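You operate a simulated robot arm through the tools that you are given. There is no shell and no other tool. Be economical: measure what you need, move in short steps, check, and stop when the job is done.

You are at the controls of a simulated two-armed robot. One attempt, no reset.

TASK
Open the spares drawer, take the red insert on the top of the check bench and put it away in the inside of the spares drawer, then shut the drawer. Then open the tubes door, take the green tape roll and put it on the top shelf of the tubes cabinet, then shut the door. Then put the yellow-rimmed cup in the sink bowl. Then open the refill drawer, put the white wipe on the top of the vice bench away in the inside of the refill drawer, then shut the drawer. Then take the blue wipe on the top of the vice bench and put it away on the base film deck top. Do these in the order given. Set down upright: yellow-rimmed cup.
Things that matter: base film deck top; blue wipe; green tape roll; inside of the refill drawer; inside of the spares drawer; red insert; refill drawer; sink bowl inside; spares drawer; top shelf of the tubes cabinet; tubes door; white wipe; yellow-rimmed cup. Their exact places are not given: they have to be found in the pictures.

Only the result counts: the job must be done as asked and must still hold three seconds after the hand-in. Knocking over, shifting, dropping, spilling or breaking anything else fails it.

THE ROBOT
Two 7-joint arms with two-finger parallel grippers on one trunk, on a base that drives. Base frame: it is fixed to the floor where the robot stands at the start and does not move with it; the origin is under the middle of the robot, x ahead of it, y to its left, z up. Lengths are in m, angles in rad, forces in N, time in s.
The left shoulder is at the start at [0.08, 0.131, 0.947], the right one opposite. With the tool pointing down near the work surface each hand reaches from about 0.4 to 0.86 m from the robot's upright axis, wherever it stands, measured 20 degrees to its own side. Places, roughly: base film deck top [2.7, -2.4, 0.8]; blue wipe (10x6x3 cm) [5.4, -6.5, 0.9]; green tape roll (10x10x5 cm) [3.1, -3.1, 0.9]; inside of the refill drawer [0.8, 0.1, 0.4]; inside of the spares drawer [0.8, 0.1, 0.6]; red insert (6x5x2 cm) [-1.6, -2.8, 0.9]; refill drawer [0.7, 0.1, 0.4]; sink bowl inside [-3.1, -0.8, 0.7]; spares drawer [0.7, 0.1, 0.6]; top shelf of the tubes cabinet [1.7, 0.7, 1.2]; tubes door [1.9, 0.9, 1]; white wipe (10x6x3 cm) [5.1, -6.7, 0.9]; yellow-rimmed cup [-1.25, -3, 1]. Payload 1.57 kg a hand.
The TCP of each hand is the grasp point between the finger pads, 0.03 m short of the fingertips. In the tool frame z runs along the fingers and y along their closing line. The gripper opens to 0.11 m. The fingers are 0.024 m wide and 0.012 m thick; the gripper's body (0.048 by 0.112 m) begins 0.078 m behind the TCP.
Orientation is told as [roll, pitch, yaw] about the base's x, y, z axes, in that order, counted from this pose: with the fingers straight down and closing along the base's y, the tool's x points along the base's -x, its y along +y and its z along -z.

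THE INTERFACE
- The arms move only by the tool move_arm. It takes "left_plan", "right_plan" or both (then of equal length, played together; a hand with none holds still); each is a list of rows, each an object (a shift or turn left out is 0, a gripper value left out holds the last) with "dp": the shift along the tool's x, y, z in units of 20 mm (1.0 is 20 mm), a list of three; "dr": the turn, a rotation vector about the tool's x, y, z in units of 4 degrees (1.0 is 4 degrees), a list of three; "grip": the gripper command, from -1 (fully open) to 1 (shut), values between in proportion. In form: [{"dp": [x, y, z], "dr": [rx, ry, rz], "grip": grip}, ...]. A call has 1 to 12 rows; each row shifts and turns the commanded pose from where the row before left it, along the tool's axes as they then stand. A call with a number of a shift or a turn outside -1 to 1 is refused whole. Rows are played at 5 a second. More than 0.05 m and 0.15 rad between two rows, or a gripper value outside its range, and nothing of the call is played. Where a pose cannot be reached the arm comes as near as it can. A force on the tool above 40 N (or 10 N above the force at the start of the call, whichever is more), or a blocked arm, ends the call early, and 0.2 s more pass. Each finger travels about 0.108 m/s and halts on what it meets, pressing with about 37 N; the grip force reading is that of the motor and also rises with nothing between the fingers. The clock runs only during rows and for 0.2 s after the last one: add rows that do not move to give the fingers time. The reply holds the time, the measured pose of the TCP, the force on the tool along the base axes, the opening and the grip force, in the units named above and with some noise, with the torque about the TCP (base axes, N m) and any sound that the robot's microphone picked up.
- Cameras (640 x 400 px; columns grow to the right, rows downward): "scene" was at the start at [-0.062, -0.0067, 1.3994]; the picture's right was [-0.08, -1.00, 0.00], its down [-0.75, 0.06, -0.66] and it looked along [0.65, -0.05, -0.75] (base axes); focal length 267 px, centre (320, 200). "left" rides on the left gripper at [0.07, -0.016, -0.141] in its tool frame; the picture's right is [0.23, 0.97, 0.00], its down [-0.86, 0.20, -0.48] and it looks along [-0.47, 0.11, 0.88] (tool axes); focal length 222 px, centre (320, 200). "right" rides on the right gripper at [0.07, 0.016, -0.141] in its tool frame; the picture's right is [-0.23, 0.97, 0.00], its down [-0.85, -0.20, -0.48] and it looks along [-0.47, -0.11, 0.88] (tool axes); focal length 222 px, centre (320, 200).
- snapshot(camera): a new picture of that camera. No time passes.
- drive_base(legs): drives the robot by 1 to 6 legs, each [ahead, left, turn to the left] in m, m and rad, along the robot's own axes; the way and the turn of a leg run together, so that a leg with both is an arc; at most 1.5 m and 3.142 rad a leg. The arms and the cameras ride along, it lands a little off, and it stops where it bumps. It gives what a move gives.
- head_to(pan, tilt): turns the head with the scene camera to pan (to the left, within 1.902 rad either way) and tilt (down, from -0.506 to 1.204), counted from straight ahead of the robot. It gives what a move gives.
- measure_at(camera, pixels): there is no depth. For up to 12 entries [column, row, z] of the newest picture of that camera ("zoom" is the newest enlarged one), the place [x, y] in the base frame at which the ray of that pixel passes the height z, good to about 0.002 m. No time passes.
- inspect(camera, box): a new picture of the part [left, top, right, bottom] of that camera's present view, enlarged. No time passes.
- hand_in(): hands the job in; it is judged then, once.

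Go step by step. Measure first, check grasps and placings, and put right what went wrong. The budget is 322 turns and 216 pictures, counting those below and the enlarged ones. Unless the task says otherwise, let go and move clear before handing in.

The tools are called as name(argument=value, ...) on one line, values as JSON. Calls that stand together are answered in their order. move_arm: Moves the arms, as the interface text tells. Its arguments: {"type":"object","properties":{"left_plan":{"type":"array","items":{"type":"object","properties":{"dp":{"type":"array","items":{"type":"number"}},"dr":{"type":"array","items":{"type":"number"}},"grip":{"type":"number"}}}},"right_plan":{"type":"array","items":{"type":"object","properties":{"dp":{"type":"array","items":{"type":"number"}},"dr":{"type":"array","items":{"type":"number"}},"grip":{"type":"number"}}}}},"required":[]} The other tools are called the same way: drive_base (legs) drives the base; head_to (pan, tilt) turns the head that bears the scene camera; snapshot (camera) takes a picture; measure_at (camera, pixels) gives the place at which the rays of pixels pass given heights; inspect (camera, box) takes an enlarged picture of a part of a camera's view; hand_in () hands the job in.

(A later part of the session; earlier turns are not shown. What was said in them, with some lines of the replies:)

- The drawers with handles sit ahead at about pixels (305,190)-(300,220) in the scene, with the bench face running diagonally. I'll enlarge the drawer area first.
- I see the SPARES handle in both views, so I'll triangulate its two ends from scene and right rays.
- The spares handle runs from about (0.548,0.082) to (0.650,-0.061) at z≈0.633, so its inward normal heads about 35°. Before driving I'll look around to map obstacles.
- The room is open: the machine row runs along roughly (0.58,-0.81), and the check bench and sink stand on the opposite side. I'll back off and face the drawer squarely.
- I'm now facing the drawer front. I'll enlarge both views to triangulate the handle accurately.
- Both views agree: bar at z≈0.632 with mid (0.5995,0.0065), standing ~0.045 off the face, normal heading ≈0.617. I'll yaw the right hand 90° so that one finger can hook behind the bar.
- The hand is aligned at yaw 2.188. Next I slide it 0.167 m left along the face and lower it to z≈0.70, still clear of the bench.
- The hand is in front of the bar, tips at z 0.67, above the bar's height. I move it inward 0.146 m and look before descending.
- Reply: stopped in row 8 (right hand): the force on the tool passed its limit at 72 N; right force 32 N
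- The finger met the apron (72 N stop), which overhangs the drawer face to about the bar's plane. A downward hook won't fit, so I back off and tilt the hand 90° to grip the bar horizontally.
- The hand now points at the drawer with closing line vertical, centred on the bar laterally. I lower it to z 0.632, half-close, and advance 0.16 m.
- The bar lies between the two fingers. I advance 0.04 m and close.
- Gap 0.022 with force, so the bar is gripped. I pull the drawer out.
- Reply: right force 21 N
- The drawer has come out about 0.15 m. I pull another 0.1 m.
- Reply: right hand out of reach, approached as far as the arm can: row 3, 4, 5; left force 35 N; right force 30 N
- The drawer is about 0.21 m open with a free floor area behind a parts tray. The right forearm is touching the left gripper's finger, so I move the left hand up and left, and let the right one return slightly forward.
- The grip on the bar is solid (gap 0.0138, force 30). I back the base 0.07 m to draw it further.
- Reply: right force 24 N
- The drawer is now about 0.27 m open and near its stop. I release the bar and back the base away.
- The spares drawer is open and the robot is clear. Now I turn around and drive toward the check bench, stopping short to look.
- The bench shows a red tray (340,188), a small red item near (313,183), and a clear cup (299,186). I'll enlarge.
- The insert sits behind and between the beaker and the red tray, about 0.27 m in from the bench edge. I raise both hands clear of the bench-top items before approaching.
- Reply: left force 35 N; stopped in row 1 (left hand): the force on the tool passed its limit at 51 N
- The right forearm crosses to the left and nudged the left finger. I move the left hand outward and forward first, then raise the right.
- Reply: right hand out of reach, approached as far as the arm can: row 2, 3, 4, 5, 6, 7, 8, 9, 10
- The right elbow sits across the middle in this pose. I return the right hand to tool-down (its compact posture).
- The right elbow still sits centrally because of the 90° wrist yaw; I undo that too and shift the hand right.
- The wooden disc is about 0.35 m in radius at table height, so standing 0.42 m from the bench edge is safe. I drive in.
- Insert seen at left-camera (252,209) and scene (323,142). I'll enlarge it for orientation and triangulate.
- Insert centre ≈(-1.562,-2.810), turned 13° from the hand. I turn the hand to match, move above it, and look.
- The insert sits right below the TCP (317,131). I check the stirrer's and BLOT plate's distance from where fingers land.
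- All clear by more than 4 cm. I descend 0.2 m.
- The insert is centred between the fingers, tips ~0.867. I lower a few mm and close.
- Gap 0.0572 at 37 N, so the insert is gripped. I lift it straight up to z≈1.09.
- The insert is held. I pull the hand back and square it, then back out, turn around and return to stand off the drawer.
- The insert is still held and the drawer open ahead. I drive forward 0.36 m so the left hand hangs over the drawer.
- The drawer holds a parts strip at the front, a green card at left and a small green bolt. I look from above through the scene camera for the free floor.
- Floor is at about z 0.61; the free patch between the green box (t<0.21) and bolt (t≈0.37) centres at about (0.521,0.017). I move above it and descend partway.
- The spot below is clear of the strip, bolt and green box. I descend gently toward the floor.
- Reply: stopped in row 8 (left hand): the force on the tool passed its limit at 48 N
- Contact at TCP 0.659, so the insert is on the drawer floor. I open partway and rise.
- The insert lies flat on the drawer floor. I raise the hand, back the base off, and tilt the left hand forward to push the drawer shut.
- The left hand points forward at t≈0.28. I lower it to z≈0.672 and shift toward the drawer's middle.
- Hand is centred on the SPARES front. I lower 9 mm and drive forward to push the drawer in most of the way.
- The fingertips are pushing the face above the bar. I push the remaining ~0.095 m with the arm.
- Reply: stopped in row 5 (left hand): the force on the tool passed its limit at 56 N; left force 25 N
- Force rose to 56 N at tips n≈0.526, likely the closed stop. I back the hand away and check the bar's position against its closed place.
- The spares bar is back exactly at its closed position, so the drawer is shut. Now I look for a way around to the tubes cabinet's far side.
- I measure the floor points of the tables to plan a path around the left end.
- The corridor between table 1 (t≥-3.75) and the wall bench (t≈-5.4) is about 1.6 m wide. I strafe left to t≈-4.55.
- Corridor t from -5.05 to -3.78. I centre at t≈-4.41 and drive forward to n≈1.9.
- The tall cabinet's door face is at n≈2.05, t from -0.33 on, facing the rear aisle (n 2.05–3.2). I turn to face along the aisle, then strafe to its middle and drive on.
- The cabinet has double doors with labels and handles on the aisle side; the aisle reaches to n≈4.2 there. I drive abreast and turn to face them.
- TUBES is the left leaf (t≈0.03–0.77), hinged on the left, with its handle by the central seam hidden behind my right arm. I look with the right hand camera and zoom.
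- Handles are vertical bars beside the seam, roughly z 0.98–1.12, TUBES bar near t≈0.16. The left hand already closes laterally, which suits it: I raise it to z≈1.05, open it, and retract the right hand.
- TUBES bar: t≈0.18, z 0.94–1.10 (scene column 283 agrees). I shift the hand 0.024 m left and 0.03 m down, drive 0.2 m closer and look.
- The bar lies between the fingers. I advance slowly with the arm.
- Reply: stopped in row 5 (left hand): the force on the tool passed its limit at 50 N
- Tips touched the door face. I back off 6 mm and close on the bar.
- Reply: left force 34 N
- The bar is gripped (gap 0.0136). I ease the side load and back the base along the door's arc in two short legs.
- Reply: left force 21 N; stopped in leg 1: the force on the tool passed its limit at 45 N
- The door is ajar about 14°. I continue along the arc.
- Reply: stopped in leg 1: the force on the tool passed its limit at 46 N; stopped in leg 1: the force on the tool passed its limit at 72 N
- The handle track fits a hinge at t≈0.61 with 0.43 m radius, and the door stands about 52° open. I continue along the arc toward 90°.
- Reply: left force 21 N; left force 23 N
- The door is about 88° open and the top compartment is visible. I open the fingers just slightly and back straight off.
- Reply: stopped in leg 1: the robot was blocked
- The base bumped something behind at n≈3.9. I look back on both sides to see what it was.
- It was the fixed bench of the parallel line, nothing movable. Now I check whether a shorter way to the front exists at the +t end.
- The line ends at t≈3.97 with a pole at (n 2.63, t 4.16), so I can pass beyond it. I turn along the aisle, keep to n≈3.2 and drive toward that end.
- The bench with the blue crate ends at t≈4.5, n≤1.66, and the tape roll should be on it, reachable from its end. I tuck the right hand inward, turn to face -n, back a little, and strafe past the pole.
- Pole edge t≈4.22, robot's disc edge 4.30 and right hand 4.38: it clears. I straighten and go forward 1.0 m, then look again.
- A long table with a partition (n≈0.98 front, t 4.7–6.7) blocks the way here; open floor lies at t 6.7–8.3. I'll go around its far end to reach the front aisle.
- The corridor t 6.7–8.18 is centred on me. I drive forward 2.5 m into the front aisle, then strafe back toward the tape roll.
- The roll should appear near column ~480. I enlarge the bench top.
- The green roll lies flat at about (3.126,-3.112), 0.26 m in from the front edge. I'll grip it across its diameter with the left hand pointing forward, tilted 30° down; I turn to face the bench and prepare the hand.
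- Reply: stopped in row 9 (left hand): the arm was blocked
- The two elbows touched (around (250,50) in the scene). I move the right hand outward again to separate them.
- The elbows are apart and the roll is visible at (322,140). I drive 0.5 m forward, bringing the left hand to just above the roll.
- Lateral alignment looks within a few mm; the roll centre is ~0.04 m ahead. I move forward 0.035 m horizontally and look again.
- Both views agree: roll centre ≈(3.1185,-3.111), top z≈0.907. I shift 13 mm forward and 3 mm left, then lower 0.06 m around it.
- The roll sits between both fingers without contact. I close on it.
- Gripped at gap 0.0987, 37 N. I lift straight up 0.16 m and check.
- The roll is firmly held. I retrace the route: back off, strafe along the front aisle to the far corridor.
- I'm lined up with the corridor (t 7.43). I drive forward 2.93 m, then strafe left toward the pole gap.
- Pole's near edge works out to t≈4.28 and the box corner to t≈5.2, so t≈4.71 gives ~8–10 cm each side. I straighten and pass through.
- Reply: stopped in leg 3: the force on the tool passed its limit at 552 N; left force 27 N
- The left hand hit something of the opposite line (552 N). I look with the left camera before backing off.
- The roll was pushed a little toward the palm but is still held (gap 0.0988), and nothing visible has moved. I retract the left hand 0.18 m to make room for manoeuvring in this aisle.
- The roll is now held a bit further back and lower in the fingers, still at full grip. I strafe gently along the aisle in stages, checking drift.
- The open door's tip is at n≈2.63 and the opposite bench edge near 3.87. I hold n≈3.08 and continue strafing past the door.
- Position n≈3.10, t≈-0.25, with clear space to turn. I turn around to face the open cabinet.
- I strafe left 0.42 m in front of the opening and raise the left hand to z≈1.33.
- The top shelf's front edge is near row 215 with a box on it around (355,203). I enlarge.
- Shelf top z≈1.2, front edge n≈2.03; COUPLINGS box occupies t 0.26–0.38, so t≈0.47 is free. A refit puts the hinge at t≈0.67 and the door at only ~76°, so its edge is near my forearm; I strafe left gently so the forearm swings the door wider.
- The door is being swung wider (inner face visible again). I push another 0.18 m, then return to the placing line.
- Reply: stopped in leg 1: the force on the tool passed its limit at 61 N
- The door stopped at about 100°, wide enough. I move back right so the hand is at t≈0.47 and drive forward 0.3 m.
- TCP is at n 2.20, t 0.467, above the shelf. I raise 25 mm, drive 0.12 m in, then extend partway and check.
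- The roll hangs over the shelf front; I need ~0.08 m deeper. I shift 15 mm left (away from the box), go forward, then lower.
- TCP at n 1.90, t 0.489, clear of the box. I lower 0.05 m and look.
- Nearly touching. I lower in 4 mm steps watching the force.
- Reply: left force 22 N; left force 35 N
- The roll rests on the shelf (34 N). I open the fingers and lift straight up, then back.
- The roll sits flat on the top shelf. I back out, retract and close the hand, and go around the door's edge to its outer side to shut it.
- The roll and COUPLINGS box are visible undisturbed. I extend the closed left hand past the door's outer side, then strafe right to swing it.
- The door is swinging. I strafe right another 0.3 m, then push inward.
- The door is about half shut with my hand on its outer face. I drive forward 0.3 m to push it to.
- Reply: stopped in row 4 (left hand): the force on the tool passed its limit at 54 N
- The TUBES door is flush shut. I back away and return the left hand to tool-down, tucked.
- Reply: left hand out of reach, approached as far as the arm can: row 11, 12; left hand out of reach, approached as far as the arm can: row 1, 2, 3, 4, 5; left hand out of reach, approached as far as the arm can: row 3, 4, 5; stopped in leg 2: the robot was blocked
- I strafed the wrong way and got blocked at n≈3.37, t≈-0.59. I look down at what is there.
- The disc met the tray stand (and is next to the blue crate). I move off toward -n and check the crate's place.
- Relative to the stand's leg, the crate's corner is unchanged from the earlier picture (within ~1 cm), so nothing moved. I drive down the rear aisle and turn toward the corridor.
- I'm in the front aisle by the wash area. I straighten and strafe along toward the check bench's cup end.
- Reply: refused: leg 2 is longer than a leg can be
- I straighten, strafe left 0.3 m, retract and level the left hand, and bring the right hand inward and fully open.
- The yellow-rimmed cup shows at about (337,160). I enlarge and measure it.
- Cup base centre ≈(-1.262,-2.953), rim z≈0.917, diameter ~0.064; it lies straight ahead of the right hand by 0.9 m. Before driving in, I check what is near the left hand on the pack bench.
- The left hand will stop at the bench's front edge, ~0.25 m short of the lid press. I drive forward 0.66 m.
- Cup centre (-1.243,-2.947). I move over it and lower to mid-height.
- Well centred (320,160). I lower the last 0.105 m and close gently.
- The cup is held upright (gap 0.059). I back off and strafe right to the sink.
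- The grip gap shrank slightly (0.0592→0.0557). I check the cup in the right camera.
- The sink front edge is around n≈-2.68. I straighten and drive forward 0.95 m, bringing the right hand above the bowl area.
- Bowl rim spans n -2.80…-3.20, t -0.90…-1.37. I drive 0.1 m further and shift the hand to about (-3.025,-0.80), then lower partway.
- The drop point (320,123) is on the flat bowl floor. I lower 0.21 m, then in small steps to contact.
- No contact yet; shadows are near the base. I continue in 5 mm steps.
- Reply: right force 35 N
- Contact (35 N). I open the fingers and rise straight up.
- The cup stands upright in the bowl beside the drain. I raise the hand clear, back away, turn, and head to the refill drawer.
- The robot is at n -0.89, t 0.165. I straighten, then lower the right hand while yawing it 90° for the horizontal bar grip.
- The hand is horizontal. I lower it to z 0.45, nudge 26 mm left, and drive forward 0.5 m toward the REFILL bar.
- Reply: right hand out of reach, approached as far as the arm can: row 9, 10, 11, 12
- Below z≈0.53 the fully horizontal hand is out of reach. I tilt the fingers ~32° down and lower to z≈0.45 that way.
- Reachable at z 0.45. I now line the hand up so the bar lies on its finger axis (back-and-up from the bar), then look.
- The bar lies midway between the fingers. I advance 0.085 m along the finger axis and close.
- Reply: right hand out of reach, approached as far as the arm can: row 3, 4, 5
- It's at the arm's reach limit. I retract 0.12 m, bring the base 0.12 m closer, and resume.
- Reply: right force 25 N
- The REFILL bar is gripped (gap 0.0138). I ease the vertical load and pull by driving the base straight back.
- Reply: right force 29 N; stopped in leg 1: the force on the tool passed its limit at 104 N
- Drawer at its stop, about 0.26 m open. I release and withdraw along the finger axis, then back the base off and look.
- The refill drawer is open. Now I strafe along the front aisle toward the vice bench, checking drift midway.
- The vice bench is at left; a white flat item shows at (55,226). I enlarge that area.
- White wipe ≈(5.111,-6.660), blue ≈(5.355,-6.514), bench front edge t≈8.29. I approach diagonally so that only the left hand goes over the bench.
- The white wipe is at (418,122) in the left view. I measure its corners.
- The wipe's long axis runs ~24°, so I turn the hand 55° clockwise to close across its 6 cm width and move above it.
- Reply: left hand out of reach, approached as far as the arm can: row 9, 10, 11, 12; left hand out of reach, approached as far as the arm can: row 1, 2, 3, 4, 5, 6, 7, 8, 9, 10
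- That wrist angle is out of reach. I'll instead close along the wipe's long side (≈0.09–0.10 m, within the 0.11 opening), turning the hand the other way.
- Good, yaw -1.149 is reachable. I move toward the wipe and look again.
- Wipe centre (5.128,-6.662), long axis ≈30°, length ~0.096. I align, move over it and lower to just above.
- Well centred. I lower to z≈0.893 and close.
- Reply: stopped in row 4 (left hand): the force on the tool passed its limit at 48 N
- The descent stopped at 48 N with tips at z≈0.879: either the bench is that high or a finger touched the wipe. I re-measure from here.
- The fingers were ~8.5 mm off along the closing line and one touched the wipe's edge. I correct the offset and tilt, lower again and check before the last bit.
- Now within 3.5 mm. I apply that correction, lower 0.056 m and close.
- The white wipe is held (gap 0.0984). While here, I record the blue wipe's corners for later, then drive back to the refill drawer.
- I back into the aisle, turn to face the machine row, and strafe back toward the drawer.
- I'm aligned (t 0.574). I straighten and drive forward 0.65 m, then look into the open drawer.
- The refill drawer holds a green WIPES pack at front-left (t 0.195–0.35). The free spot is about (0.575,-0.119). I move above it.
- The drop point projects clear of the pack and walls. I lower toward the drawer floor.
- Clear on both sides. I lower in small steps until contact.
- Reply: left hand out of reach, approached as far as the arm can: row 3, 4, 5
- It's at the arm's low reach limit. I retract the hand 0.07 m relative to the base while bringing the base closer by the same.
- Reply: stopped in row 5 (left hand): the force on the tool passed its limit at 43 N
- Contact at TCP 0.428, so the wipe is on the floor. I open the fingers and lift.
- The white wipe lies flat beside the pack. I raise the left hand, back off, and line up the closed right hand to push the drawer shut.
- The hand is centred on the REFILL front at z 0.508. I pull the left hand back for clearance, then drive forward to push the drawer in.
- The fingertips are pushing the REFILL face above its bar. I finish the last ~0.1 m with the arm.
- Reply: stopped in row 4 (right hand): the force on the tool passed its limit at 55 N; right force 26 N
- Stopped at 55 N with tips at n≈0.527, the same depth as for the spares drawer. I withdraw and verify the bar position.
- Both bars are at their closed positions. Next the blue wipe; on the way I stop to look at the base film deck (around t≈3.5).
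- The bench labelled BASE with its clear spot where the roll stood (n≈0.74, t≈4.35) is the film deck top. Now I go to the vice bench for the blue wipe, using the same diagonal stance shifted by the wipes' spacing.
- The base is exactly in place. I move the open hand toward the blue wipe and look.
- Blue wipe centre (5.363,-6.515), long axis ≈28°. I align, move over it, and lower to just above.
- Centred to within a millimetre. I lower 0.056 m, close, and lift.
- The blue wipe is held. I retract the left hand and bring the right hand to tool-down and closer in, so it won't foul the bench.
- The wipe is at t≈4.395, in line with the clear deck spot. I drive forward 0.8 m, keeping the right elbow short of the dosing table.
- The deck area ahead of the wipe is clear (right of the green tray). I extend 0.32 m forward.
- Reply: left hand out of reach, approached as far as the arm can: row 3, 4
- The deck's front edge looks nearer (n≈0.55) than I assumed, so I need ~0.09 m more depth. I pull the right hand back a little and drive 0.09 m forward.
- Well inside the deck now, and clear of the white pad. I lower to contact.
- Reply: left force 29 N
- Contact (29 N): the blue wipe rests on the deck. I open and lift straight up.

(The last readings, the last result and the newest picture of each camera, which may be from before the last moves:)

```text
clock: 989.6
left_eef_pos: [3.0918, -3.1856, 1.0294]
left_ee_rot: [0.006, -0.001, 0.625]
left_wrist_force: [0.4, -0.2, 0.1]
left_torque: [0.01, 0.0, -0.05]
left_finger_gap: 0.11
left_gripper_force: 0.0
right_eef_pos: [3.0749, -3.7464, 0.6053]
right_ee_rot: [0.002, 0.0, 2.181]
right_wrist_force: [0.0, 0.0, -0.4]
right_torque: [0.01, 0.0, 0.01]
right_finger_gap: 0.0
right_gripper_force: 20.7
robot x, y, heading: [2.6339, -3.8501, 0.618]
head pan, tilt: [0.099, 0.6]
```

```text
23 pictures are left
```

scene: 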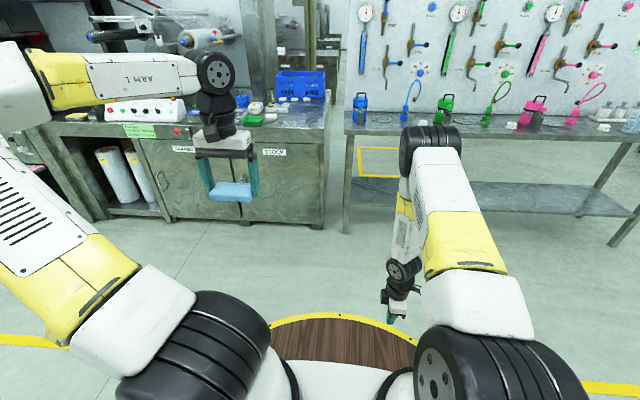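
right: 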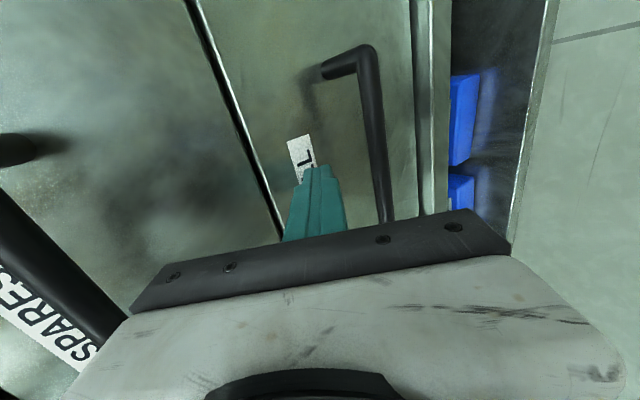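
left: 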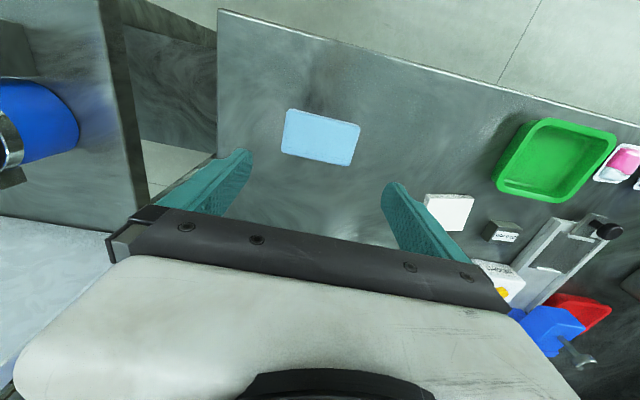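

The blue wipe lies flat on the deck. I back the robot clear and take one last look before handing in.

drive_base(legs=[[-0.6, 0, 0]])

inspect(camera="scene", box=[160, 60, 480, 260])

```text
clock: 993.0
left_eef_pos: [2.6016, -3.5394, 1.0287]
left_ee_rot: [0.006, -0.002, 0.623]
left_wrist_force: [0.1, 0.6, 0.5]
left_torque: [0.01, 0.01, -0.01]
left_finger_gap: 0.11
left_gripper_force: 0.0
right_eef_pos: [2.5817, -4.1008, 0.6052]
right_ee_rot: [0.003, 0.002, 2.178]
right_wrist_force: [-0.6, 0.6, -0.9]
right_torque: [0.01, 0.0, 0.0]
right_finger_gap: 0.0
right_gripper_force: 21.1
robot x, y, heading: [2.1403, -4.2027, 0.617]
head pan, tilt: [0.099, 0.6]
```

```text
2.00 times, centred on (320, 160) of scene
```

zoom: 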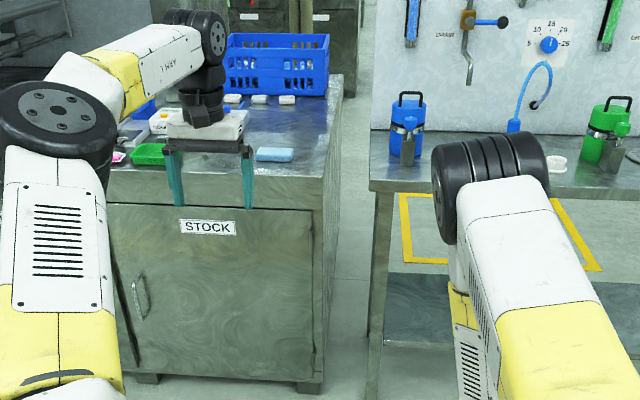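

The blue wipe rests on the deck top at about (272,154) in this view, and both hands are empty and clear. I hand in.

hand_in()

```text
The job is handed in.
```

I did all five steps in order and handed the job in; the hand-in was accepted, but no verdict came back.

- **Red insert:** it lies flat in the spares drawer. The drawer is shut, with its handle back at the closed position.
- **Green tape roll:** it lies flat on the top shelf of the tubes cabinet. The door is shut flush.
- **Yellow-rimmed cup:** it stands upright in the sink bowl, beside the drain.
- **White wipe:** it lies flat in the refill drawer, beside the green pack. The drawer is shut, with its handle back at the closed position.
- **Blue wipe:** it lies flat on the base film deck, near the spot where the tape roll had been. I took the whole bench top marked "BASE" to be the deck. The wipe is about 0.9 m from the place given for the deck, so if the deck is a smaller area, this step may not count.

There were a few bumps on the way:

- **Tape roll:** while I carried it, the roll hit the opposite line hard (552 N) and slid in the grip. It stayed held.
- **Robot base:** it touched fixed furniture twice in the rear aisle. At the second touch it stood right beside a blue crate. I compared pictures and the crate had not moved by more than about 1 cm.

I saw nothing else displaced.
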